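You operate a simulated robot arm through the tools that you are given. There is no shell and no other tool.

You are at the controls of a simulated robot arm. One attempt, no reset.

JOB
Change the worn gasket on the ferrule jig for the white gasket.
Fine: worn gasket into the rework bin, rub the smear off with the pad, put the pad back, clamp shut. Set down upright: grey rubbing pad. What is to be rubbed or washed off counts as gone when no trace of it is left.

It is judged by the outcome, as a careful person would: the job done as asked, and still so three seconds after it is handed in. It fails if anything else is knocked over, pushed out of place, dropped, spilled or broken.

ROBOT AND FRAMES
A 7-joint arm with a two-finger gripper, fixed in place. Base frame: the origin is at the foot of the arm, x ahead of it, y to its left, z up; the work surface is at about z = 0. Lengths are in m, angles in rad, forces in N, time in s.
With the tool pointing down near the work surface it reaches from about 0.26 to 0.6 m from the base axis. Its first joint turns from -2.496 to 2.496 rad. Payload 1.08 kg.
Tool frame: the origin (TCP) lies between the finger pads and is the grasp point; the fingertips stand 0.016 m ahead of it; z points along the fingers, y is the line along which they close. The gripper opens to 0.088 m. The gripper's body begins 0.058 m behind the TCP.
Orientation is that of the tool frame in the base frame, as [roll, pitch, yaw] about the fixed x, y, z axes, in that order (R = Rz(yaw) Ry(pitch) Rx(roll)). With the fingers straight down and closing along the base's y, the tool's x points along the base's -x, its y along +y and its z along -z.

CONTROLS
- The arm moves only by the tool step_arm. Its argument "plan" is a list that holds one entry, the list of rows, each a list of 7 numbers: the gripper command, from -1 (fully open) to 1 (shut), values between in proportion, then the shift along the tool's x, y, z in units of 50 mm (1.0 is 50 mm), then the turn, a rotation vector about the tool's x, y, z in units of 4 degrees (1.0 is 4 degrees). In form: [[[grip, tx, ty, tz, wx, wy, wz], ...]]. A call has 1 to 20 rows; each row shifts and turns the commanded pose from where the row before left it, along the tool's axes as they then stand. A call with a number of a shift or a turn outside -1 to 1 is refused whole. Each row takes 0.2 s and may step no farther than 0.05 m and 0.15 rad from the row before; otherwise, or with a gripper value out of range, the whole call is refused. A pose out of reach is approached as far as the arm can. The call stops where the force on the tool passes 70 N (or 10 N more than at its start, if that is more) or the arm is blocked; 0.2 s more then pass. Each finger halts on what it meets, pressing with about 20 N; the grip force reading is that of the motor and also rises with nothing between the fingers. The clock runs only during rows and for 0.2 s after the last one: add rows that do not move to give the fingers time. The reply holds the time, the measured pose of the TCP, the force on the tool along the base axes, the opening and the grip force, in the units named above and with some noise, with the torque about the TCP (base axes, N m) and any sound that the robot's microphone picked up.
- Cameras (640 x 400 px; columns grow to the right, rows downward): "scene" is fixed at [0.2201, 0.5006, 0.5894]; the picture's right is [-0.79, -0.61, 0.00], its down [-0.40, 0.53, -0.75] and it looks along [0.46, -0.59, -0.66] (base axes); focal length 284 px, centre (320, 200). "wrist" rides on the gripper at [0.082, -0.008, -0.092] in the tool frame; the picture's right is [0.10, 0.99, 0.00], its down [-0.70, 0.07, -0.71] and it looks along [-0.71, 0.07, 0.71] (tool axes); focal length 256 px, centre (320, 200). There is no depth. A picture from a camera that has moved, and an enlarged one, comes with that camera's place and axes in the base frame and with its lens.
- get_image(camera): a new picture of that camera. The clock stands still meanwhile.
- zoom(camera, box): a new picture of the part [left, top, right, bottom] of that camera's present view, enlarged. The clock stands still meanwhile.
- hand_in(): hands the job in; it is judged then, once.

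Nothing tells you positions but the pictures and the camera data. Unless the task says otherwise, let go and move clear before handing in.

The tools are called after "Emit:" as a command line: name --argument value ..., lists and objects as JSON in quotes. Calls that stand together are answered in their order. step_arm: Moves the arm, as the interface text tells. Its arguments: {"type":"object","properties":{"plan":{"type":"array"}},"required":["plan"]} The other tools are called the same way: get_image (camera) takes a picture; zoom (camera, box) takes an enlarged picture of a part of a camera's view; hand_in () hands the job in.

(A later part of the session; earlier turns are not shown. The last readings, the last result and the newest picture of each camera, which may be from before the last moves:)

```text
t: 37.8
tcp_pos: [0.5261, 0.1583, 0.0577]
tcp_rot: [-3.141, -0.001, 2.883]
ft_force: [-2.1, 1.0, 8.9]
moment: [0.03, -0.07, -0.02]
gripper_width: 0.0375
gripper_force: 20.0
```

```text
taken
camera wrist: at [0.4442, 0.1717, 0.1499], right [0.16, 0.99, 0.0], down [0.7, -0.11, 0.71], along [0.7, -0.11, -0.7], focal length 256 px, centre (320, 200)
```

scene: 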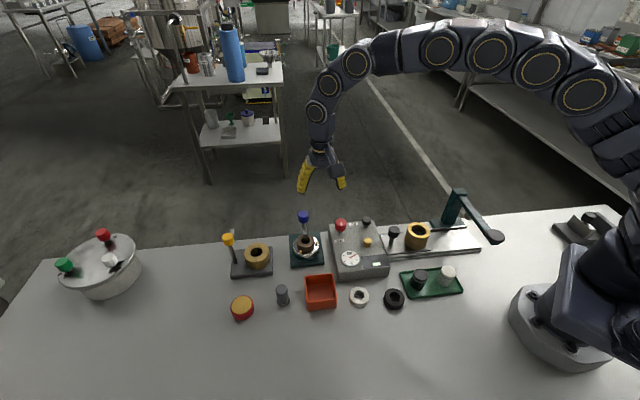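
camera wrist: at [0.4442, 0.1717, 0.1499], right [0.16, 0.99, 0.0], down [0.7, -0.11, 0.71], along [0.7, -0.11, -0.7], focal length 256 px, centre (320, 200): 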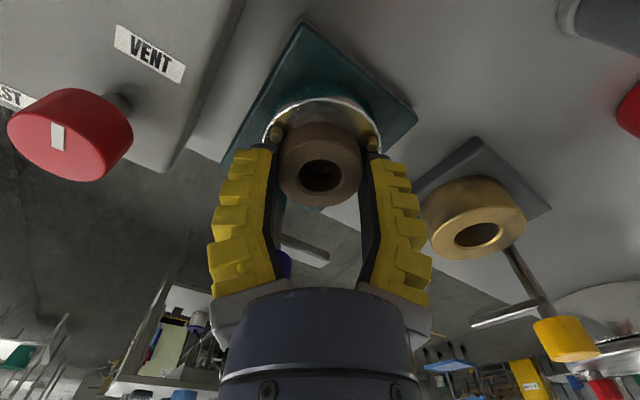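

The gripper holds the gasket (20 N). I'll lift straight up slowly.

Emit:
step_arm --plan '[[[1, 0, 0, -0.1, 0, 0, 0], [1, 0, 0, -0.2, 0, 0, 0], [1, 0, 0, -0.3, 0, 0, 0], [1, 0, 0, -0.5, 0, 0, 0], [1, 0, 0, -0.5, 0, 0, 0], [1, 0, 0, 0, 0, 0, 0]]]'

Emit:
get_image --camera "wrist"

Emit:
zoom --camera "scene" --box '[260, 170, 360, 280]'

```text
t: 39.2
tcp_pos: [0.5252, 0.1587, 0.1372]
tcp_rot: [-3.141, -0.003, 2.882]
ft_force: [-0.1, 0.2, -0.7]
moment: [-0.02, -0.02, -0.02]
gripper_width: 0.035
gripper_force: 20.1
```

```text
taken
camera wrist: at [0.4442, 0.172, 0.2304], right [0.16, 0.99, 0.0], down [0.7, -0.11, 0.71], along [0.7, -0.11, -0.71], focal length 256 px, centre (320, 200)
```

wrist: 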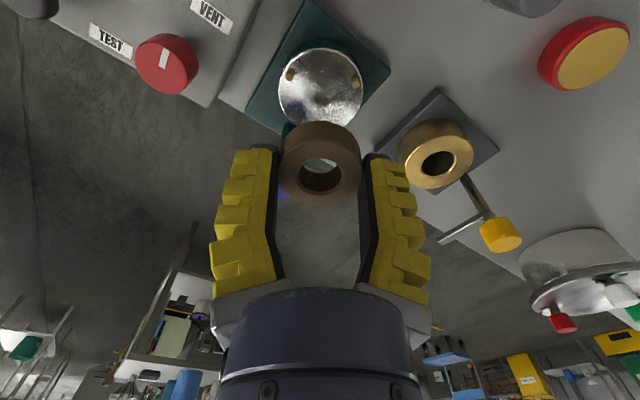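

```text
3.64 times, centred on (310, 225) of scene
camera zoom: at [0.2201, 0.5006, 0.5894], right [-0.79, -0.61, 0.0], down [-0.4, 0.53, -0.75], along [0.46, -0.59, -0.66], focal length 1033 px, centre (356, 109)
```

zoom: 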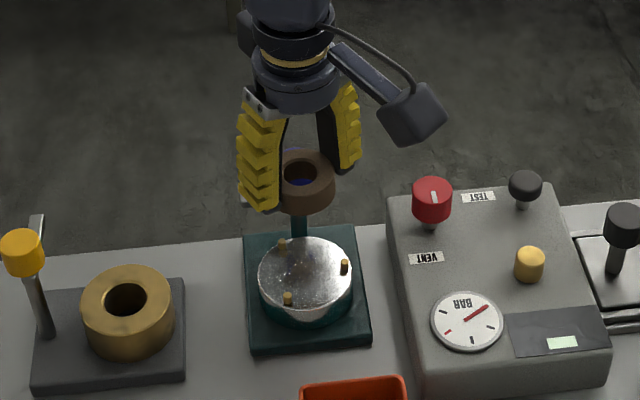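

The worn gasket is lifted clear and the silver seat shows a dark spot in its middle (the smear). I'll carry the gasket above the orange bin.

Emit:
step_arm --plan '[[[1, 0.47, 0.178, 0, 0, 0, 0], [1, 0.47, 0.178, 0, 0, 0, 0], [1, 0.47, 0.178, 0, 0, 0, 0], [1, 0.47, 0.178, 0, 0, 0, 0], [1, 0.466, 0.176, 0, 0, 0, 0], [1, 0, 0, 0, 0, 0, 0]]]'

Emit:
get_image --camera "wrist"

Emit:
zoom --camera "scene" --box '[260, 190, 380, 320]'

Emit:
zoom --camera "scene" --box '[280, 225, 335, 275]'

```text
t: 40.6
tcp_pos: [0.4236, 0.2318, 0.1379]
tcp_rot: [3.141, 0.0, 2.881]
ft_force: [0.6, 0.7, -0.6]
moment: [0.03, 0.0, 0.0]
gripper_width: 0.0331
gripper_force: 19.9
```

```text
taken
camera wrist: at [0.3416, 0.2448, 0.2296], right [0.16, 0.99, 0.0], down [0.7, -0.11, 0.71], along [0.7, -0.11, -0.7], focal length 256 px, centre (320, 200)
```

wrist: 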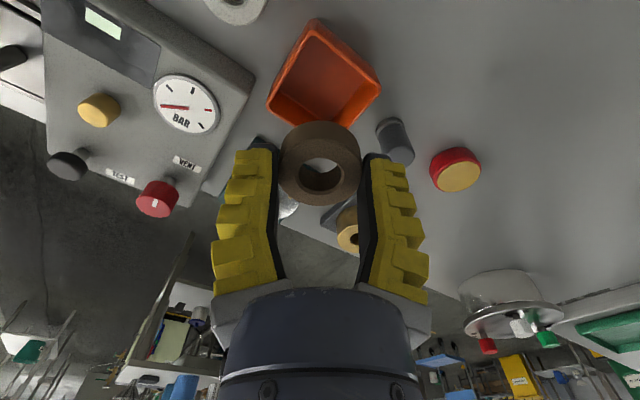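

```text
3.08 times, centred on (320, 255) of scene
camera zoom: at [0.2201, 0.5006, 0.5894], right [-0.79, -0.61, 0.0], down [-0.4, 0.53, -0.75], along [0.46, -0.59, -0.66], focal length 874 px, centre (320, 31)
```

zoom: 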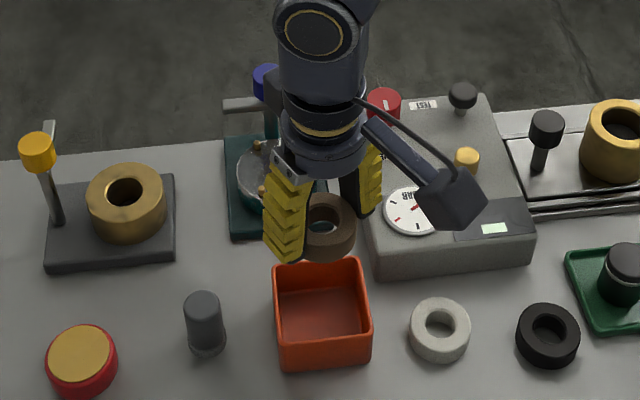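

```text
8.00 times, centred on (308, 250) of scene
camera zoom: at [0.2201, 0.5006, 0.5894], right [-0.79, -0.61, 0.0], down [-0.4, 0.53, -0.75], along [0.46, -0.59, -0.66], focal length 2273 px, centre (420, -200)
```

zoom: 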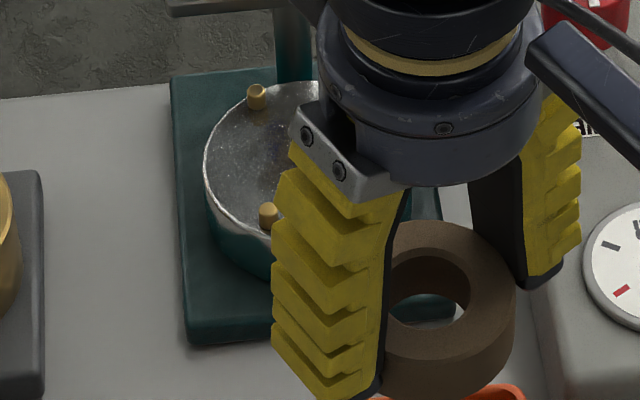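

The gasket hangs above the bin; bin centre measured at about (0.419, 0.235). I'll shift a few mm, lower part-way and check alignment.

Emit:
step_arm --plan '[[[1, 0.108, 0.05, 0, 0, 0, 0], [1, 0, 0, 0.5, 0, 0, 0], [1, 0, 0, 0.4, 0, 0, 0], [1, 0, 0, 0, 0, 0, 0]]]'

Emit:
get_image --camera "wrist"

Emit:
zoom --camera "scene" --box '[270, 220, 370, 320]'

```text
t: 41.6
tcp_pos: [0.4179, 0.235, 0.0908]
tcp_rot: [3.141, 0.0, 2.878]
ft_force: [0.1, 0.1, -0.5]
moment: [0.04, 0.02, 0.02]
gripper_width: 0.0332
gripper_force: 20.2
```

```text
taken
camera wrist: at [0.3368, 0.2484, 0.1843], right [0.16, 0.99, 0.0], down [0.7, -0.11, 0.71], along [0.7, -0.11, -0.7], focal length 256 px, centre (320, 200)
```

wrist: 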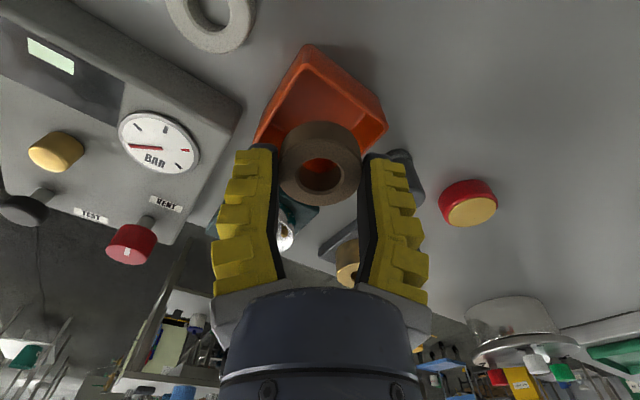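

```text
4.00 times, centred on (320, 270) of scene
camera zoom: at [0.2201, 0.5006, 0.5894], right [-0.79, -0.61, 0.0], down [-0.4, 0.53, -0.75], along [0.46, -0.59, -0.66], focal length 1136 px, centre (320, -80)
```

zoom: 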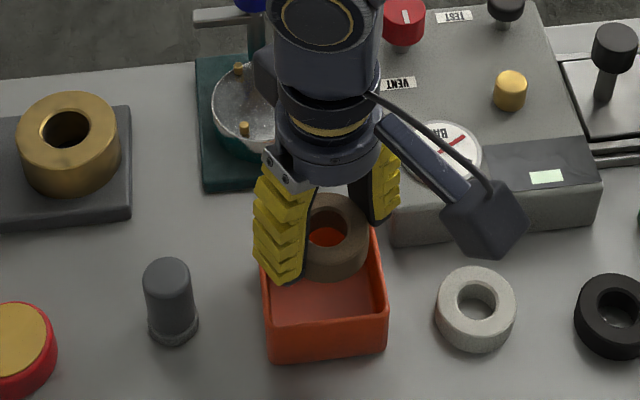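

Alignment looks close; bin centre by both cameras is about (0.4215, 0.2365). I'll nudge 4 mm and lower further, checking for contact.

Emit:
step_arm --plan '[[[1, -0.06, 0.048, 0, 0, 0, 0], [1, 0, 0, 0.2, 0, 0, 0], [1, 0, 0, 0.2, 0, 0, 0], [1, 0, 0, 0, 0, 0, 0]]]'

Emit:
get_image --camera "wrist"

Emit:
zoom --camera "scene" --box '[280, 230, 360, 320]'

```text
t: 42.6
tcp_pos: [0.422, 0.2376, 0.0734]
tcp_rot: [3.141, 0.001, 2.88]
ft_force: [0.6, -0.3, -0.8]
moment: [-0.01, 0.01, 0.0]
gripper_width: 0.0328
gripper_force: 19.8
```

```text
taken
camera wrist: at [0.3407, 0.2502, 0.1656], right [0.16, 0.99, 0.0], down [0.7, -0.11, 0.71], along [0.7, -0.11, -0.71], focal length 256 px, centre (320, 200)
```

wrist: 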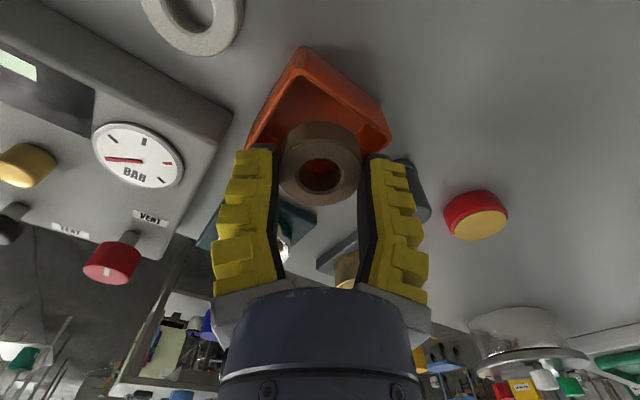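

```text
4.44 times, centred on (320, 275) of scene
camera zoom: at [0.2201, 0.5006, 0.5894], right [-0.79, -0.61, 0.0], down [-0.4, 0.53, -0.75], along [0.46, -0.59, -0.66], focal length 1263 px, centre (320, -133)
```

zoom: 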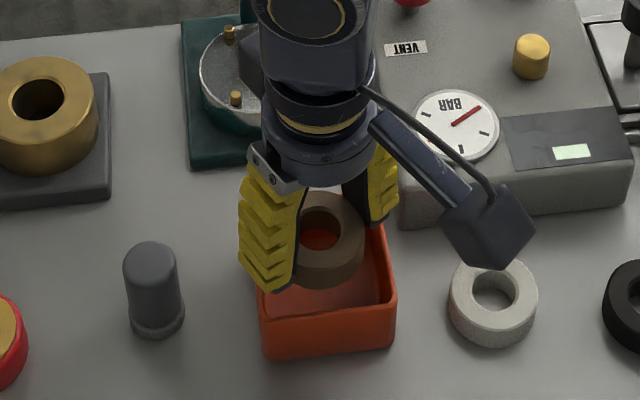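

Aligned to within a couple of mm. I'll lower so the gasket's lower part enters the bin with the fingertips just above the rim.

Emit:
step_arm --plan '[[[1, 0.02, 0.036, 0, 0, 0, 0], [1, 0, 0, 0.13, 0, 0, 0], [1, 0, 0, 0.12, 0, 0, 0], [1, 0, 0, 0, 0, 0, 0]]]'

Emit:
zoom --camera "scene" --box '[280, 230, 360, 320]'

Emit:
zoom --camera "wrist" --box '[200, 20, 440, 220]'

```text
t: 43.6
tcp_pos: [0.4225, 0.2393, 0.0607]
tcp_rot: [-3.14, 0.0, 2.882]
ft_force: [0.3, -0.2, -1.0]
moment: [0.01, -0.02, -0.02]
gripper_width: 0.0328
gripper_force: 20.3
```

```text
4.44 times, centred on (320, 275) of scene
camera zoom: at [0.2201, 0.5006, 0.5894], right [-0.79, -0.61, 0.0], down [-0.4, 0.53, -0.75], along [0.46, -0.59, -0.66], focal length 1263 px, centre (320, -133)
```

zoom: 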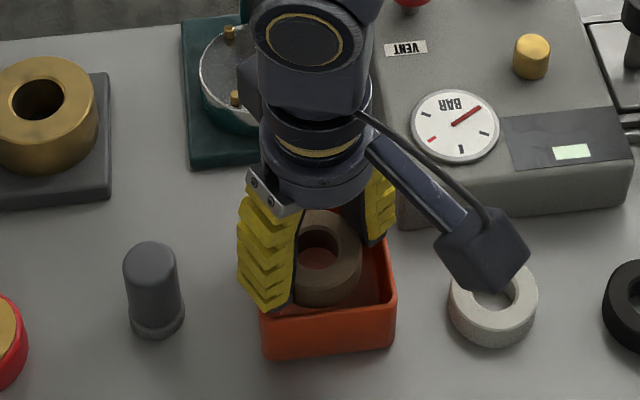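

```text
2.00 times, centred on (320, 120) of wrist
camera zoom: at [0.3401, 0.2526, 0.1527], right [0.16, 0.99, 0.0], down [0.7, -0.11, 0.71], along [0.7, -0.11, -0.71], focal length 512 px, centre (320, 360)
```

zoom: 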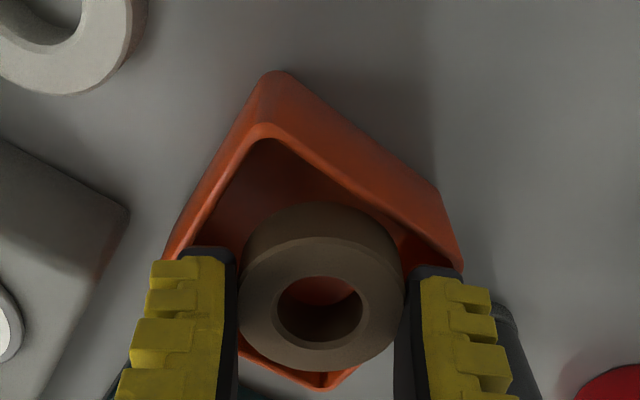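

The gasket's lower part is inside the bin rim with no contact force. I'll release it here so it settles into the bin.

Emit:
step_arm --plan '[[[0.4, 0, 0, 0, 0, 0, 0], [0.1, 0, 0, 0, 0, 0, 0], [-0.1, 0, 0, 0, 0, 0, 0], [-0.2, 0, 0, 0, 0, 0, 0], [-0.2, 0, 0, 0, 0, 0, 0]]]'

Emit:
zoom --camera "scene" --box '[280, 230, 360, 320]'

Emit:
get_image --camera "wrist"

```text
t: 44.8
tcp_pos: [0.4219, 0.2401, 0.0603]
tcp_rot: [3.141, 0.0, 2.882]
ft_force: [0.4, -0.5, 0.1]
moment: [0.01, 0.02, 0.02]
gripper_width: 0.0573
gripper_force: 3.2
```

```text
4.44 times, centred on (320, 275) of scene
camera zoom: at [0.2201, 0.5006, 0.5894], right [-0.79, -0.61, 0.0], down [-0.4, 0.53, -0.75], along [0.46, -0.59, -0.66], focal length 1263 px, centre (320, -133)
```

zoom: 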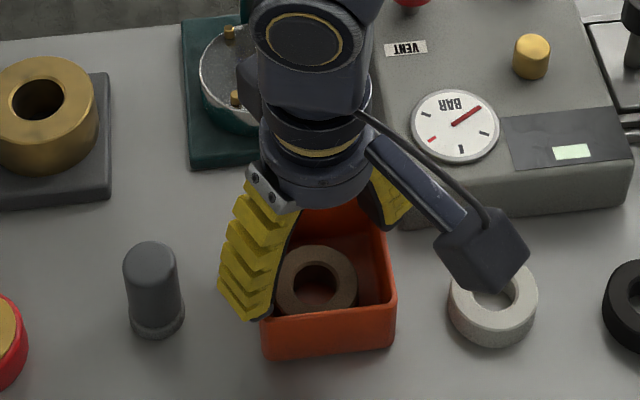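

```text
taken
camera wrist: at [0.3402, 0.2527, 0.1529], right [0.16, 0.99, 0.0], down [0.7, -0.11, 0.71], along [0.7, -0.11, -0.71], focal length 256 px, centre (320, 200)
```

wrist: 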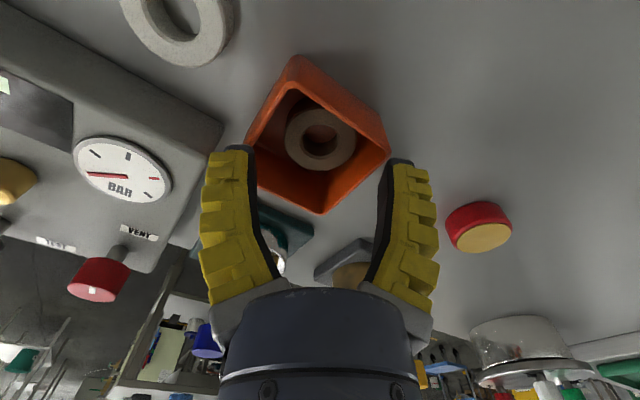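

The worn gasket lies flat in the rework bin. I'll rise and look closely at the seat to see the smear.

Emit:
step_arm --plan '[[[-0.2, 0, 0, -0.4, 0, 0, 0], [-0.2, 0, 0, -0.6, 0, 0, 0], [-0.2, 0, 0, -0.6, 0, 0, 0], [-0.2, -0.4, -0.3, -0.2, 0, 0, 0], [-0.2, -0.4, -0.4, 0, 0, 0, 0], [-0.2, -0.4, -0.4, 0, 0, 0, 0], [-0.2, 0, 0, 0, 0, 0, 0]]]'

Emit:
get_image --camera "wrist"

Emit:
zoom --camera "wrist" --box '[250, 30, 390, 140]'

Emit:
zoom --camera "scene" --box '[280, 225, 335, 275]'

```text
t: 46.4
tcp_pos: [0.468, 0.1699, 0.1504]
tcp_rot: [3.141, -0.001, 2.881]
ft_force: [0.1, 0.3, 0.0]
moment: [0.01, -0.02, -0.02]
gripper_width: 0.057
gripper_force: 2.7
```

```text
taken
camera wrist: at [0.3863, 0.1834, 0.2424], right [0.16, 0.99, 0.0], down [0.7, -0.11, 0.71], along [0.7, -0.11, -0.7], focal length 256 px, centre (320, 200)
```

wrist: 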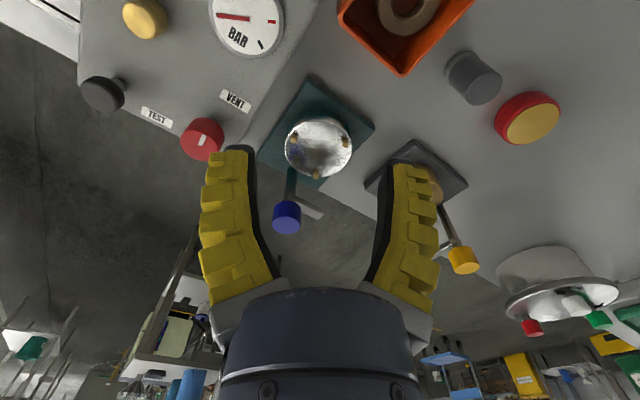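

```text
3.64 times, centred on (320, 85) of wrist
camera zoom: at [0.3863, 0.1834, 0.2424], right [0.16, 0.99, 0.0], down [0.7, -0.11, 0.71], along [0.7, -0.11, -0.7], focal length 931 px, centre (320, 618)
```

zoom: 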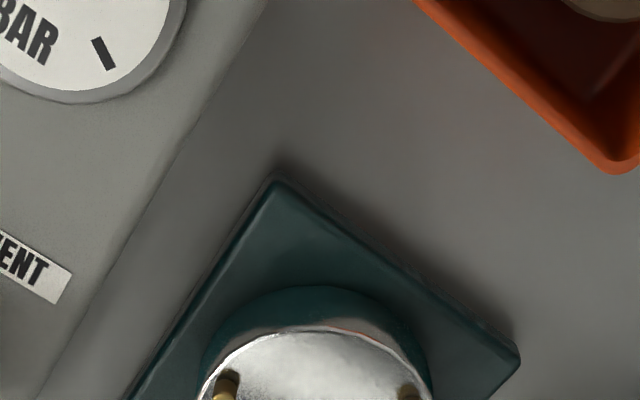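

```text
8.00 times, centred on (308, 250) of scene
camera zoom: at [0.2201, 0.5006, 0.5894], right [-0.79, -0.61, 0.0], down [-0.4, 0.53, -0.75], along [0.46, -0.59, -0.66], focal length 2273 px, centre (420, -200)
```

zoom: 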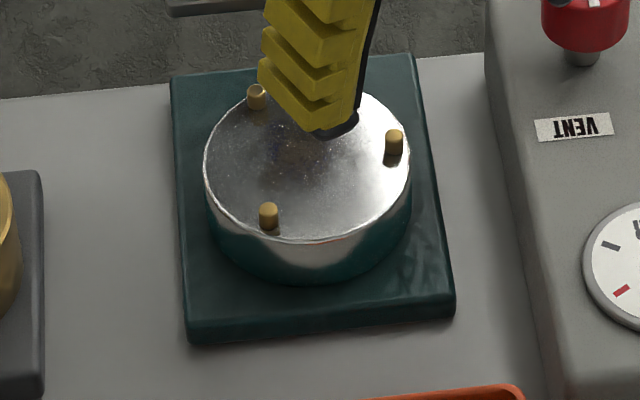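

Emit:
zoom --camera "wrist" --box '[270, 100, 370, 190]'

Emit:
zoom --camera "wrist" --box '[420, 30, 540, 120]'

```text
4.44 times, centred on (320, 145) of wrist
camera zoom: at [0.3863, 0.1834, 0.2424], right [0.16, 0.99, 0.0], down [0.7, -0.11, 0.71], along [0.7, -0.11, -0.7], focal length 1138 px, centre (320, 444)
```

zoom: 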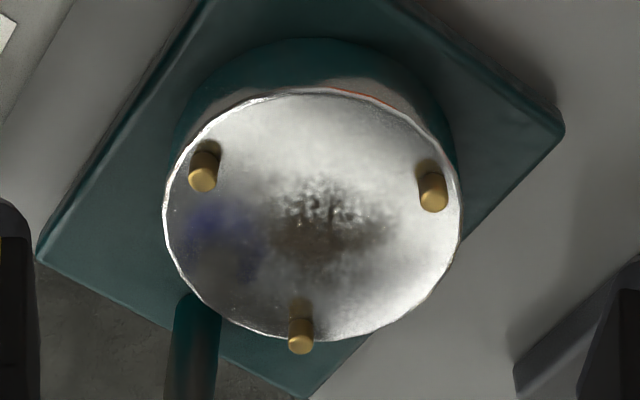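

```text
4.44 times, centred on (480, 75) of wrist
camera zoom: at [0.3863, 0.1834, 0.2424], right [0.16, 0.99, 0.0], down [0.7, -0.11, 0.71], along [0.7, -0.11, -0.7], focal length 1138 px, centre (-391, 756)
```

zoom: 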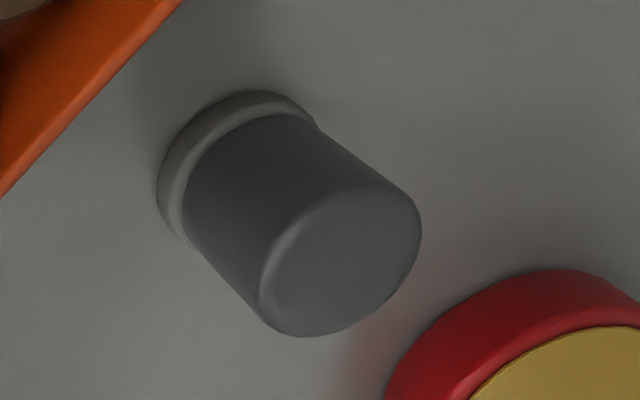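

The smear is the mottled dark patch near the middle of the seat. The grey rubbing pad is the grey cylinder with a felt foot at about (0.484, 0.294), and I'll go above it and check alignment.

Emit:
step_arm --plan '[[[-0.2, 0.082, 0.5, 0, 0, 0, 0], [-0.2, 0.082, 0.5, 0, 0, 0, 0], [-0.2, 0.082, 0.5, 0, 0, 0, 0], [-0.2, 0.082, 0.5, 0, 0, 0, 0], [-0.2, 0, 0.48, 0.3, 0, 0, 0], [-0.2, 0, 0, 0.5, 0, 0, 0], [-0.2, 0, 0, 0, 0, 0, 0]]]'

Emit:
get_image --camera "wrist"

Emit:
zoom --camera "wrist" --box '[240, 80, 400, 200]'

Emit:
zoom --camera "scene" --box '[230, 220, 330, 320]'

```text
t: 48.0
tcp_pos: [0.4833, 0.2952, 0.1107]
tcp_rot: [3.139, -0.001, 2.882]
ft_force: [-0.1, 0.0, 0.5]
moment: [-0.01, 0.0, 0.0]
gripper_width: 0.0569
gripper_force: 3.6
```

```text
taken
camera wrist: at [0.4008, 0.3083, 0.2025], right [0.16, 0.99, 0.0], down [0.7, -0.11, 0.71], along [0.7, -0.11, -0.7], focal length 256 px, centre (320, 200)
```

wrist: 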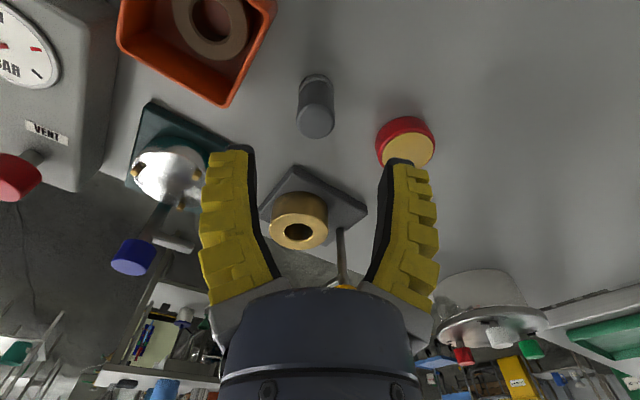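

```text
3.33 times, centred on (320, 140) of wrist
camera zoom: at [0.4008, 0.3083, 0.2025], right [0.16, 0.99, 0.0], down [0.7, -0.11, 0.71], along [0.7, -0.11, -0.7], focal length 853 px, centre (320, 400)
```

zoom: 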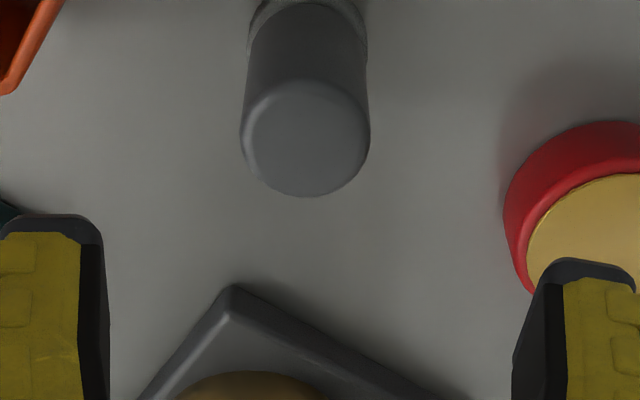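

```text
4.00 times, centred on (280, 270) of scene
camera zoom: at [0.2201, 0.5006, 0.5894], right [-0.79, -0.61, 0.0], down [-0.4, 0.53, -0.75], along [0.46, -0.59, -0.66], focal length 1136 px, centre (480, -80)
```

zoom: 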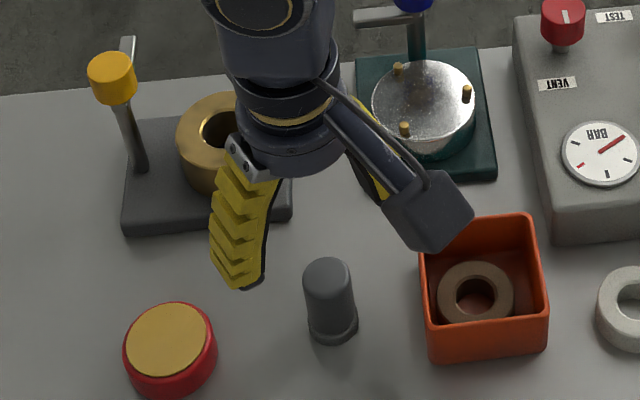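

The pad is nearly centred; I'll move to (0.481, 0.2935) and lower to just above its top for a fine check.

Emit:
step_arm --plan '[[[-0.2, 0.035, -0.043, 0.3, 0, 0, 0], [-0.2, 0, 0, 0.4, 0, 0, 0], [-0.2, 0, 0, 0, 0, 0, 0]]]'

Emit:
get_image --camera "wrist"

Emit:
zoom --camera "scene" --box '[240, 240, 330, 320]'

```text
t: 48.8
tcp_pos: [0.4799, 0.293, 0.0756]
tcp_rot: [-3.141, 0.0, 2.883]
ft_force: [0.1, 0.3, -0.2]
moment: [0.03, -0.01, 0.01]
gripper_width: 0.0572
gripper_force: 3.4
```

```text
taken
camera wrist: at [0.3987, 0.3064, 0.1679], right [0.16, 0.99, 0.0], down [0.7, -0.11, 0.71], along [0.7, -0.11, -0.7], focal length 256 px, centre (320, 200)
```

wrist: 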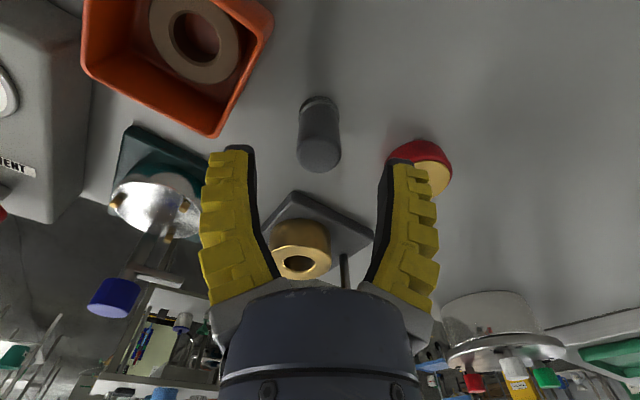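

```text
5.00 times, centred on (285, 280) of scene
camera zoom: at [0.2201, 0.5006, 0.5894], right [-0.79, -0.61, 0.0], down [-0.4, 0.53, -0.75], along [0.46, -0.59, -0.66], focal length 1420 px, centre (495, -200)
```

zoom: 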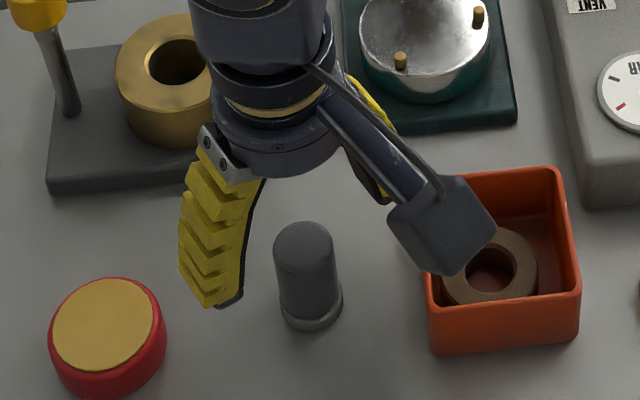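

Centred on the pad. I'll descend around its handle, keeping fingertips about 14 mm above the table, then close.

Emit:
step_arm --plan '[[[-0.2, 0, 0, 0.3, 0, 0, 0], [-0.2, 0, 0, 0.3, 0, 0, 0], [-0.2, 0, 0, 0.3, 0, 0, 0], [-0.2, 0, 0, 0, 0, 0, 0]]]'

Emit:
get_image --camera "wrist"

Emit:
zoom --camera "scene" --box '[240, 240, 330, 320]'

```text
t: 49.8
tcp_pos: [0.4805, 0.2931, 0.0314]
tcp_rot: [-3.142, 0.001, 2.882]
ft_force: [-0.2, -0.1, 0.7]
moment: [-0.02, -0.01, -0.01]
gripper_width: 0.0572
gripper_force: 2.5
```

```text
taken
camera wrist: at [0.3986, 0.3067, 0.1232], right [0.16, 0.99, 0.0], down [0.7, -0.11, 0.71], along [0.7, -0.11, -0.71], focal length 256 px, centre (320, 200)
```

wrist: 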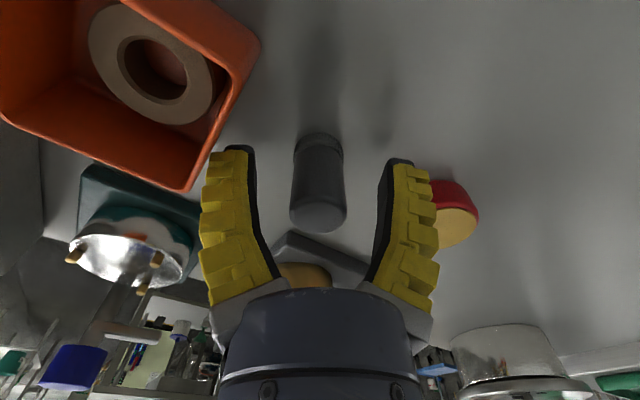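

```text
5.00 times, centred on (285, 280) of scene
camera zoom: at [0.2201, 0.5006, 0.5894], right [-0.79, -0.61, 0.0], down [-0.4, 0.53, -0.75], along [0.46, -0.59, -0.66], focal length 1420 px, centre (495, -200)
```

zoom: 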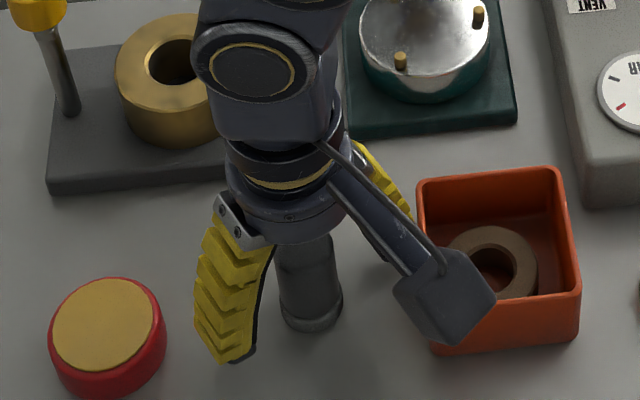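

The pad stands centred between the fingers at (0.4805, 0.293). Closing on it now.

Emit:
step_arm --plan '[[[0.2, 0, 0, 0, 0, 0, 0], [0.5, 0, 0, 0, 0, 0, 0], [1, 0, 0, 0, 0, 0, 0], [1, 0, 0, 0, 0, 0, 0], [1, 0, 0, 0, 0, 0, 0]]]'

Emit:
get_image --camera "wrist"

```text
t: 51.0
tcp_pos: [0.4816, 0.294, 0.0317]
tcp_rot: [3.14, 0.002, 2.879]
ft_force: [1.6, -0.2, 13.4]
moment: [-0.01, -0.2, 0.03]
gripper_width: 0.0179
gripper_force: 20.2
```

```text
taken
camera wrist: at [0.3993, 0.3068, 0.1241], right [0.16, 0.99, 0.0], down [0.69, -0.11, 0.71], along [0.7, -0.11, -0.7], focal length 256 px, centre (320, 200)
```

wrist: 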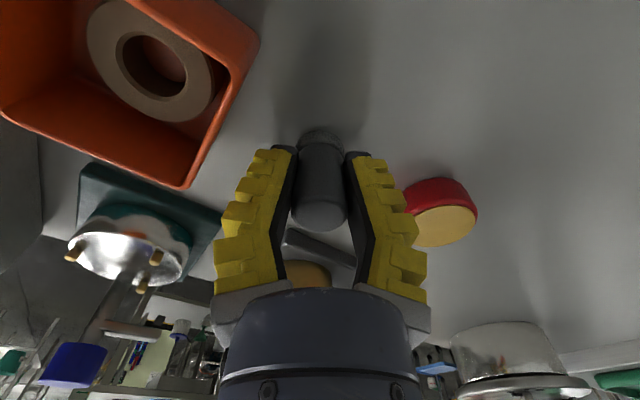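

The pad is gripped. I'll lift it straight up and carry it over the seat.

Emit:
step_arm --plan '[[[1, 0, 0, -0.1, 0, 0, 0], [1, 0, 0, -0.4, 0, 0, 0], [1, 0, 0, -0.6, 0, 0, 0], [1, 0, 0, -0.6, 0, 0, 0], [1, 0, 0, 0, 0, 0, 0]]]'

Emit:
get_image --camera "wrist"

Emit:
zoom --camera "scene" --box '[240, 200, 340, 300]'

```text
t: 52.2
tcp_pos: [0.4804, 0.2926, 0.1156]
tcp_rot: [-3.14, -0.001, 2.879]
ft_force: [0.7, -0.5, -1.0]
moment: [0.0, 0.0, 0.03]
gripper_width: 0.0145
gripper_force: 20.0
```

```text
taken
camera wrist: at [0.3991, 0.3058, 0.2071], right [0.16, 0.99, 0.0], down [0.7, -0.11, 0.71], along [0.7, -0.11, -0.71], focal length 256 px, centre (320, 200)
```

wrist: 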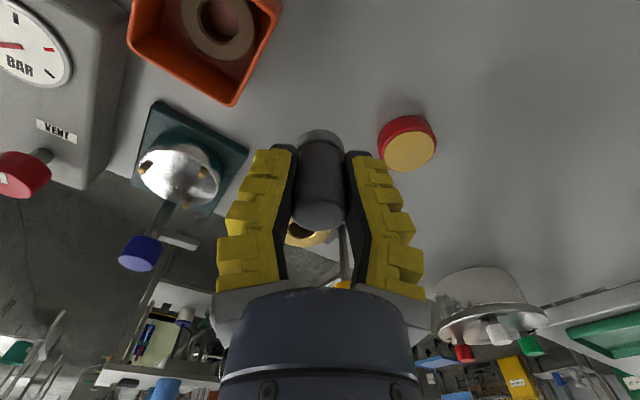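

```text
4.00 times, centred on (290, 250) of scene
camera zoom: at [0.2201, 0.5006, 0.5894], right [-0.79, -0.61, 0.0], down [-0.4, 0.53, -0.75], along [0.46, -0.59, -0.66], focal length 1136 px, centre (440, 0)
```

zoom: 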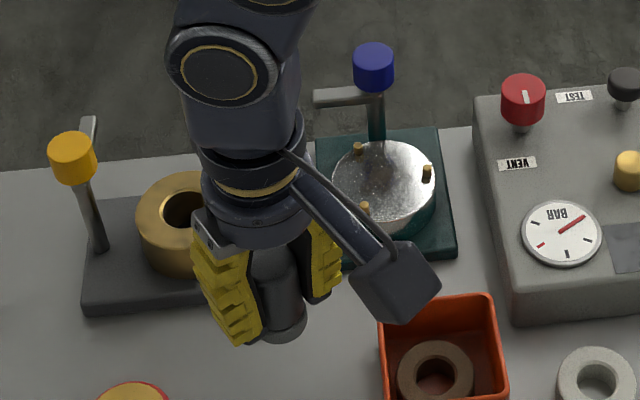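

The pad is held upright. I'll carry it over the seat centre.

Emit:
step_arm --plan '[[[1, -0.261, -0.39, 0, 0, 0, 0], [1, -0.261, -0.39, 0, 0, 0, 0], [1, -0.261, -0.39, 0, 0, 0, 0], [1, -0.261, -0.39, 0, 0, 0, 0], [1, -0.261, -0.39, 0, 0, 0, 0], [1, -0.261, -0.39, 0, 0, 0, 0], [1, 0, 0, 0, 0, 0, 0]]]'

Emit:
get_image --camera "wrist"

Emit:
zoom --camera "scene" --box '[270, 200, 350, 280]'

```text
t: 53.8
tcp_pos: [0.5266, 0.1587, 0.1159]
tcp_rot: [3.141, -0.001, 2.881]
ft_force: [0.6, 0.3, -1.2]
moment: [-0.02, 0.04, 0.02]
gripper_width: 0.0146
gripper_force: 20.1
```

```text
taken
camera wrist: at [0.4454, 0.1717, 0.2079], right [0.16, 0.99, 0.0], down [0.7, -0.11, 0.71], along [0.7, -0.11, -0.71], focal length 256 px, centre (320, 200)
```

wrist: 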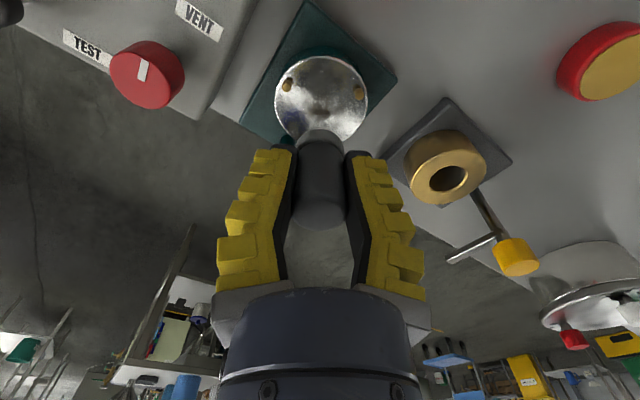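

```text
5.00 times, centred on (310, 240) of scene
camera zoom: at [0.2201, 0.5006, 0.5894], right [-0.79, -0.61, 0.0], down [-0.4, 0.53, -0.75], along [0.46, -0.59, -0.66], focal length 1420 px, centre (370, 0)
```

zoom: 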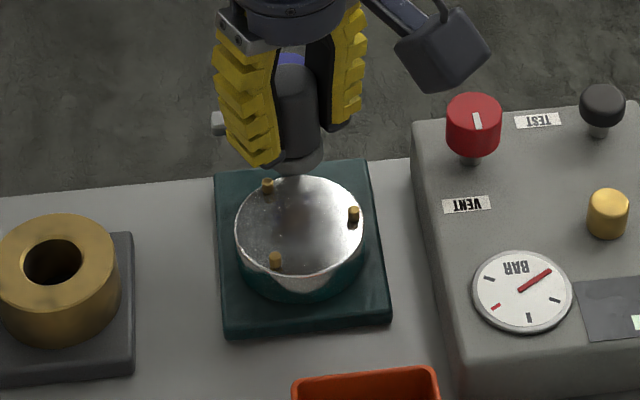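

Emit:
zoom --camera "wrist" --box '[270, 40, 380, 150]'

Emit:
zoom --camera "scene" --box '[297, 228, 325, 263]'

```text
3.64 times, centred on (325, 95) of wrist
camera zoom: at [0.4454, 0.1717, 0.2079], right [0.16, 0.99, 0.0], down [0.7, -0.11, 0.71], along [0.7, -0.11, -0.71], focal length 931 px, centre (302, 582)
```

zoom: 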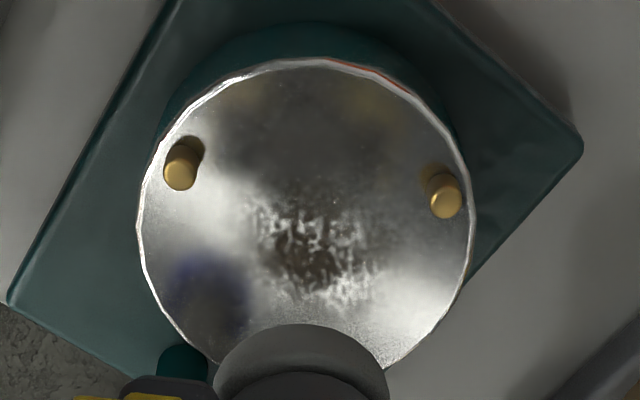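

```text
11.43 times, centred on (311, 246) of scene
camera zoom: at [0.2201, 0.5006, 0.5894], right [-0.79, -0.61, 0.0], down [-0.4, 0.53, -0.75], along [0.46, -0.59, -0.66], focal length 3247 px, centre (423, -320)
```

zoom: 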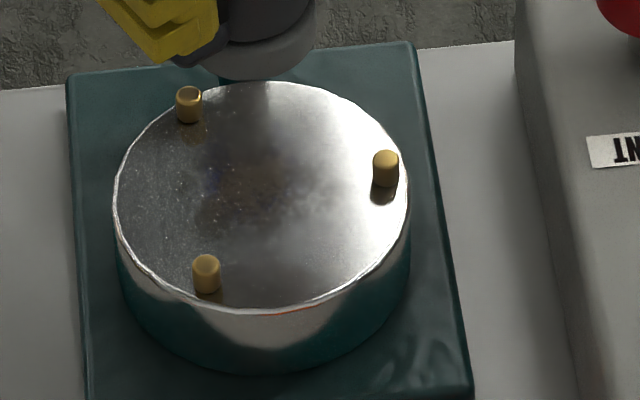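

The smear is a mottled patch about 25 mm across around (0.528, 0.161) on the seat. I'll lower the pad onto it gradually, watching the contact force.

Emit:
step_arm --plan '[[[1, 0, 0.02, 0.3, 0, 0, 0], [1, 0, 0, 0.3, 0, 0, 0], [1, 0, 0, 0.2, 0, 0, 0], [1, 0, 0, 0.18, 0, 0, 0], [1, 0, 0, 0, 0, 0, 0]]]'

Emit:
get_image --camera "wrist"

Emit:
zoom --camera "scene" --box '[280, 205, 340, 275]'

```text
t: 55.0
tcp_pos: [0.5258, 0.1613, 0.0663]
tcp_rot: [3.138, 0.001, 2.882]
ft_force: [-1.0, 0.3, 11.1]
moment: [-0.03, -0.13, -0.02]
gripper_width: 0.0155
gripper_force: 20.3
```

```text
taken
camera wrist: at [0.4452, 0.1744, 0.159], right [0.16, 0.99, 0.0], down [0.69, -0.11, 0.71], along [0.7, -0.11, -0.7], focal length 256 px, centre (320, 200)
```

wrist: 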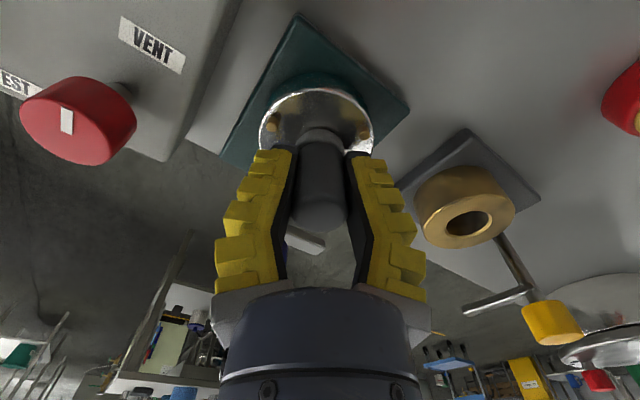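

```text
5.71 times, centred on (310, 240) of scene
camera zoom: at [0.2201, 0.5006, 0.5894], right [-0.79, -0.61, 0.0], down [-0.4, 0.53, -0.75], along [0.46, -0.59, -0.66], focal length 1623 px, centre (377, -29)
```

zoom: 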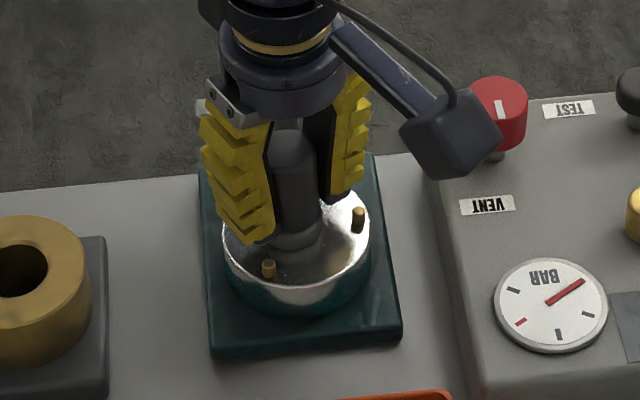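

The pad touches the seat at TCP z≈0.066 with about 11 N. I'll rub in a small circle that stays clear of the pins.

Emit:
step_arm --plan '[[[1, 0.06, 0, 0, 0, 0, 0], [1, 0.06, 0, 0, 0, 0, 0], [1, -0.035, 0.085, 0, 0, 0, 0], [1, -0.085, 0.035, 0, 0, 0, 0], [1, -0.085, -0.035, 0, 0, 0, 0], [1, -0.035, -0.085, 0, 0, 0, 0], [1, 0.035, -0.085, 0, 0, 0, 0], [1, 0.085, -0.035, 0, 0, 0, 0], [1, 0.085, 0.035, 0, 0, 0, 0], [1, 0.035, 0.085, 0, 0, 0, 0], [1, -0.12, 0, 0, 0, 0, 0], [1, -0.12, 0, 0, 0, 0, 0], [1, 0.12, 0, 0, 0, 0, 0], [1, 0, 0, 0, 0, 0, 0]]]'

Emit:
get_image --camera "wrist"

Emit:
zoom --camera "scene" --box '[280, 205, 340, 275]'

```text
t: 58.0
tcp_pos: [0.5266, 0.1609, 0.0675]
tcp_rot: [3.141, 0.001, 2.879]
ft_force: [2.5, -2.9, 7.5]
moment: [-0.07, -0.25, 0.0]
gripper_width: 0.0139
gripper_force: 19.5
```

```text
taken
camera wrist: at [0.4447, 0.1738, 0.1586], right [0.16, 0.99, 0.0], down [0.7, -0.11, 0.71], along [0.7, -0.11, -0.7], focal length 256 px, centre (320, 200)
```

wrist: 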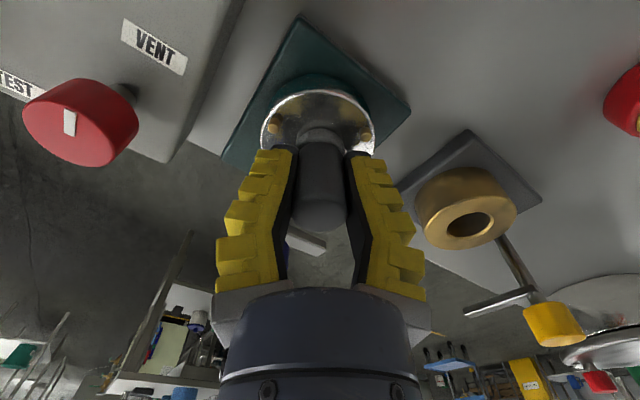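

```text
5.71 times, centred on (310, 240) of scene
camera zoom: at [0.2201, 0.5006, 0.5894], right [-0.79, -0.61, 0.0], down [-0.4, 0.53, -0.75], along [0.46, -0.59, -0.66], focal length 1623 px, centre (377, -29)
```

zoom: 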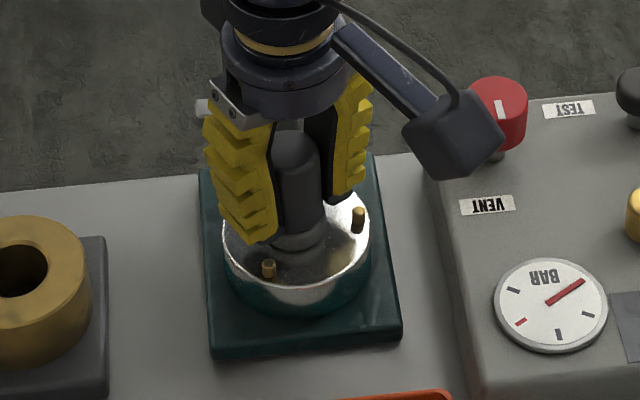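

Contact force is steady and the jig hasn't moved. I'll do two more circles over the patch.

Emit:
step_arm --plan '[[[1, -0.06, 0, 0, 0, 0, 0], [1, -0.07, 0, 0, 0, 0, 0], [1, 0.04, 0.09, 0, 0, 0, 0], [1, 0.09, 0.04, 0, 0, 0, 0], [1, 0.09, -0.04, 0, 0, 0, 0], [1, 0.04, -0.09, 0, 0, 0, 0], [1, -0.04, -0.09, 0, 0, 0, 0], [1, -0.09, -0.04, 0, 0, 0, 0], [1, -0.09, 0.04, 0, 0, 0, 0], [1, -0.04, 0.09, 0, 0, 0, 0], [1, 0.04, 0.09, 0, 0, 0, 0], [1, 0.09, 0.04, 0, 0, 0, 0], [1, 0.09, -0.04, 0, 0, 0, 0], [1, 0.04, -0.09, 0, 0, 0, 0], [1, -0.04, -0.09, 0, 0, 0, 0], [1, -0.09, -0.04, 0, 0, 0, 0], [1, -0.09, 0.04, 0, 0, 0, 0], [1, -0.04, 0.09, 0, 0, 0, 0], [1, 0.13, 0, 0, 0, 0, 0], [1, 0, 0, 0, 0, 0, 0]]]'

Emit:
step_arm --plan '[[[1, 0, 0, -0.3, 0, 0, 0], [1, 0, 0, -0.4, 0, 0, 0], [1, -0.4, 0, -0.3, 0, 0, 0], [1, -0.3, 0, 0, 0, 0, 0], [1, 0, 0, 0, 0, 0, 0]]]'

Emit:
get_image --camera "wrist"

Emit:
zoom --camera "wrist" --box '[250, 0, 390, 130]'

```text
t: 62.2
tcp_pos: [0.5262, 0.1617, 0.0676]
tcp_rot: [-3.14, -0.001, 2.88]
ft_force: [-0.4, -0.8, 1.1]
moment: [0.0, -0.04, 0.01]
gripper_width: 0.0132
gripper_force: 20.6
```

```text
t: 63.4
tcp_pos: [0.5629, 0.1507, 0.1162]
tcp_rot: [3.141, 0.0, 2.88]
ft_force: [-1.0, 0.6, 0.0]
moment: [-0.01, 0.01, -0.01]
gripper_width: 0.0131
gripper_force: 20.0
```

```text
taken
camera wrist: at [0.4793, 0.1644, 0.2086], right [0.16, 0.99, 0.0], down [0.7, -0.11, 0.71], along [0.7, -0.11, -0.71], focal length 256 px, centre (320, 200)
```

wrist: 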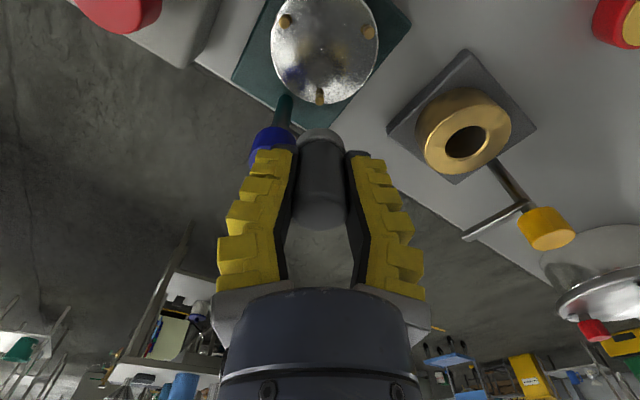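

```text
3.08 times, centred on (320, 65) of wrist
camera zoom: at [0.4793, 0.1644, 0.2086], right [0.16, 0.99, 0.0], down [0.7, -0.11, 0.71], along [0.7, -0.11, -0.71], focal length 788 px, centre (320, 615)
```

zoom: 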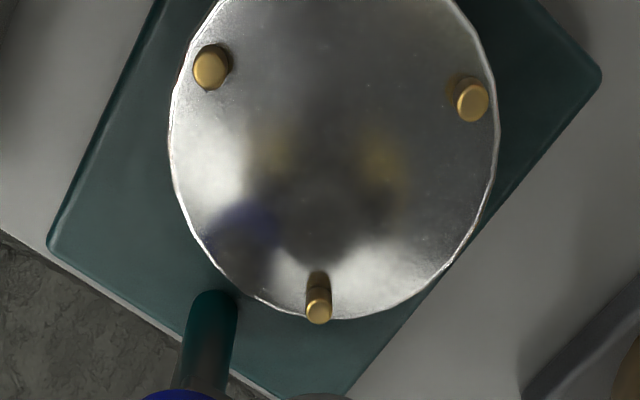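

The mottled patch appears gone; what remains looks like reflections of the knob and fingers. I'll check from other viewpoints before moving on.

Emit:
zoom --camera "scene" --box '[290, 228, 332, 268]'

Emit:
step_arm --plan '[[[1, 0.4, 0, -0.2, 0, 0, 0], [1, 0.5, 0, 0, 0, 0, 0], [1, 0.5, 0, 0, 0, 0, 0], [1, 0, 0, 0, 0, 0, 0]]]'

Emit:
zoom --camera "wrist" --box '[260, 60, 380, 160]'

Emit:
zoom --camera "scene" --box '[290, 228, 332, 268]'

```text
10.00 times, centred on (311, 248) of scene
camera zoom: at [0.2201, 0.5006, 0.5894], right [-0.79, -0.61, 0.0], down [-0.4, 0.53, -0.75], along [0.46, -0.59, -0.66], focal length 2841 px, centre (410, -280)
```

zoom: 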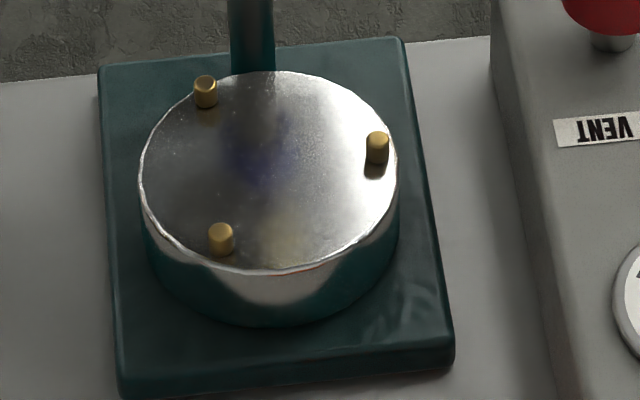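

```text
t: 64.4
tcp_pos: [0.493, 0.1707, 0.1269]
tcp_rot: [3.141, 0.001, 2.877]
ft_force: [0.4, -1.3, 0.1]
moment: [0.02, -0.01, 0.0]
gripper_width: 0.0132
gripper_force: 20.5
```

```text
4.00 times, centred on (320, 110) of wrist
camera zoom: at [0.411, 0.1832, 0.219], right [0.16, 0.99, 0.0], down [0.7, -0.11, 0.71], along [0.7, -0.11, -0.71], focal length 1024 px, centre (320, 560)
```

zoom: 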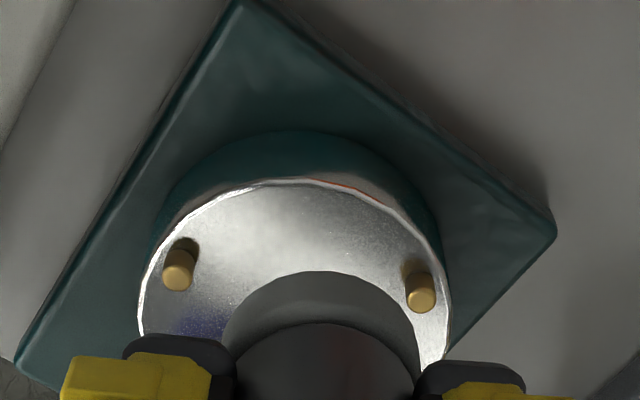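

```text
10.00 times, centred on (311, 248) of scene
camera zoom: at [0.2201, 0.5006, 0.5894], right [-0.79, -0.61, 0.0], down [-0.4, 0.53, -0.75], along [0.46, -0.59, -0.66], focal length 2841 px, centre (410, -280)
```

zoom: 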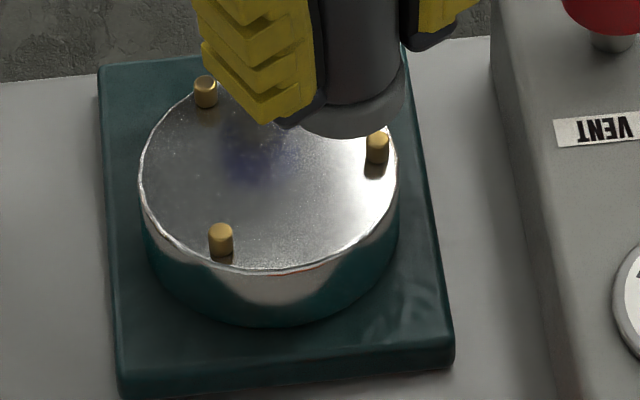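

It looks clean so far; I'll take a view from exactly the earlier viewpoint for comparison.

Emit:
step_arm --plan '[[[1, -0.35, -0.05, 0.1, 0, 0, 0], [1, -0.35, -0.05, 0.12, 0, 0, 0], [1, 0, 0, 0, 0, 0, 0]]]'

Emit:
zoom --camera "wrist" --box '[270, 40, 380, 150]'

```text
t: 65.2
tcp_pos: [0.5262, 0.1562, 0.1163]
tcp_rot: [3.139, 0.001, 2.881]
ft_force: [-0.2, -1.1, -0.9]
moment: [-0.01, 0.02, -0.01]
gripper_width: 0.0133
gripper_force: 20.0
```

```text
3.64 times, centred on (325, 95) of wrist
camera zoom: at [0.4433, 0.17, 0.2084], right [0.16, 0.99, 0.0], down [0.7, -0.11, 0.71], along [0.7, -0.11, -0.71], focal length 931 px, centre (302, 582)
```

zoom: 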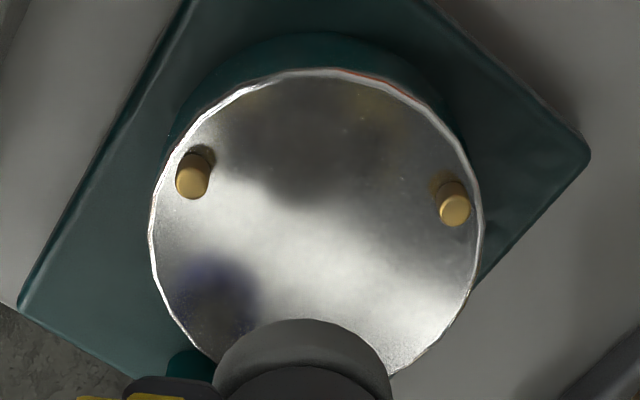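

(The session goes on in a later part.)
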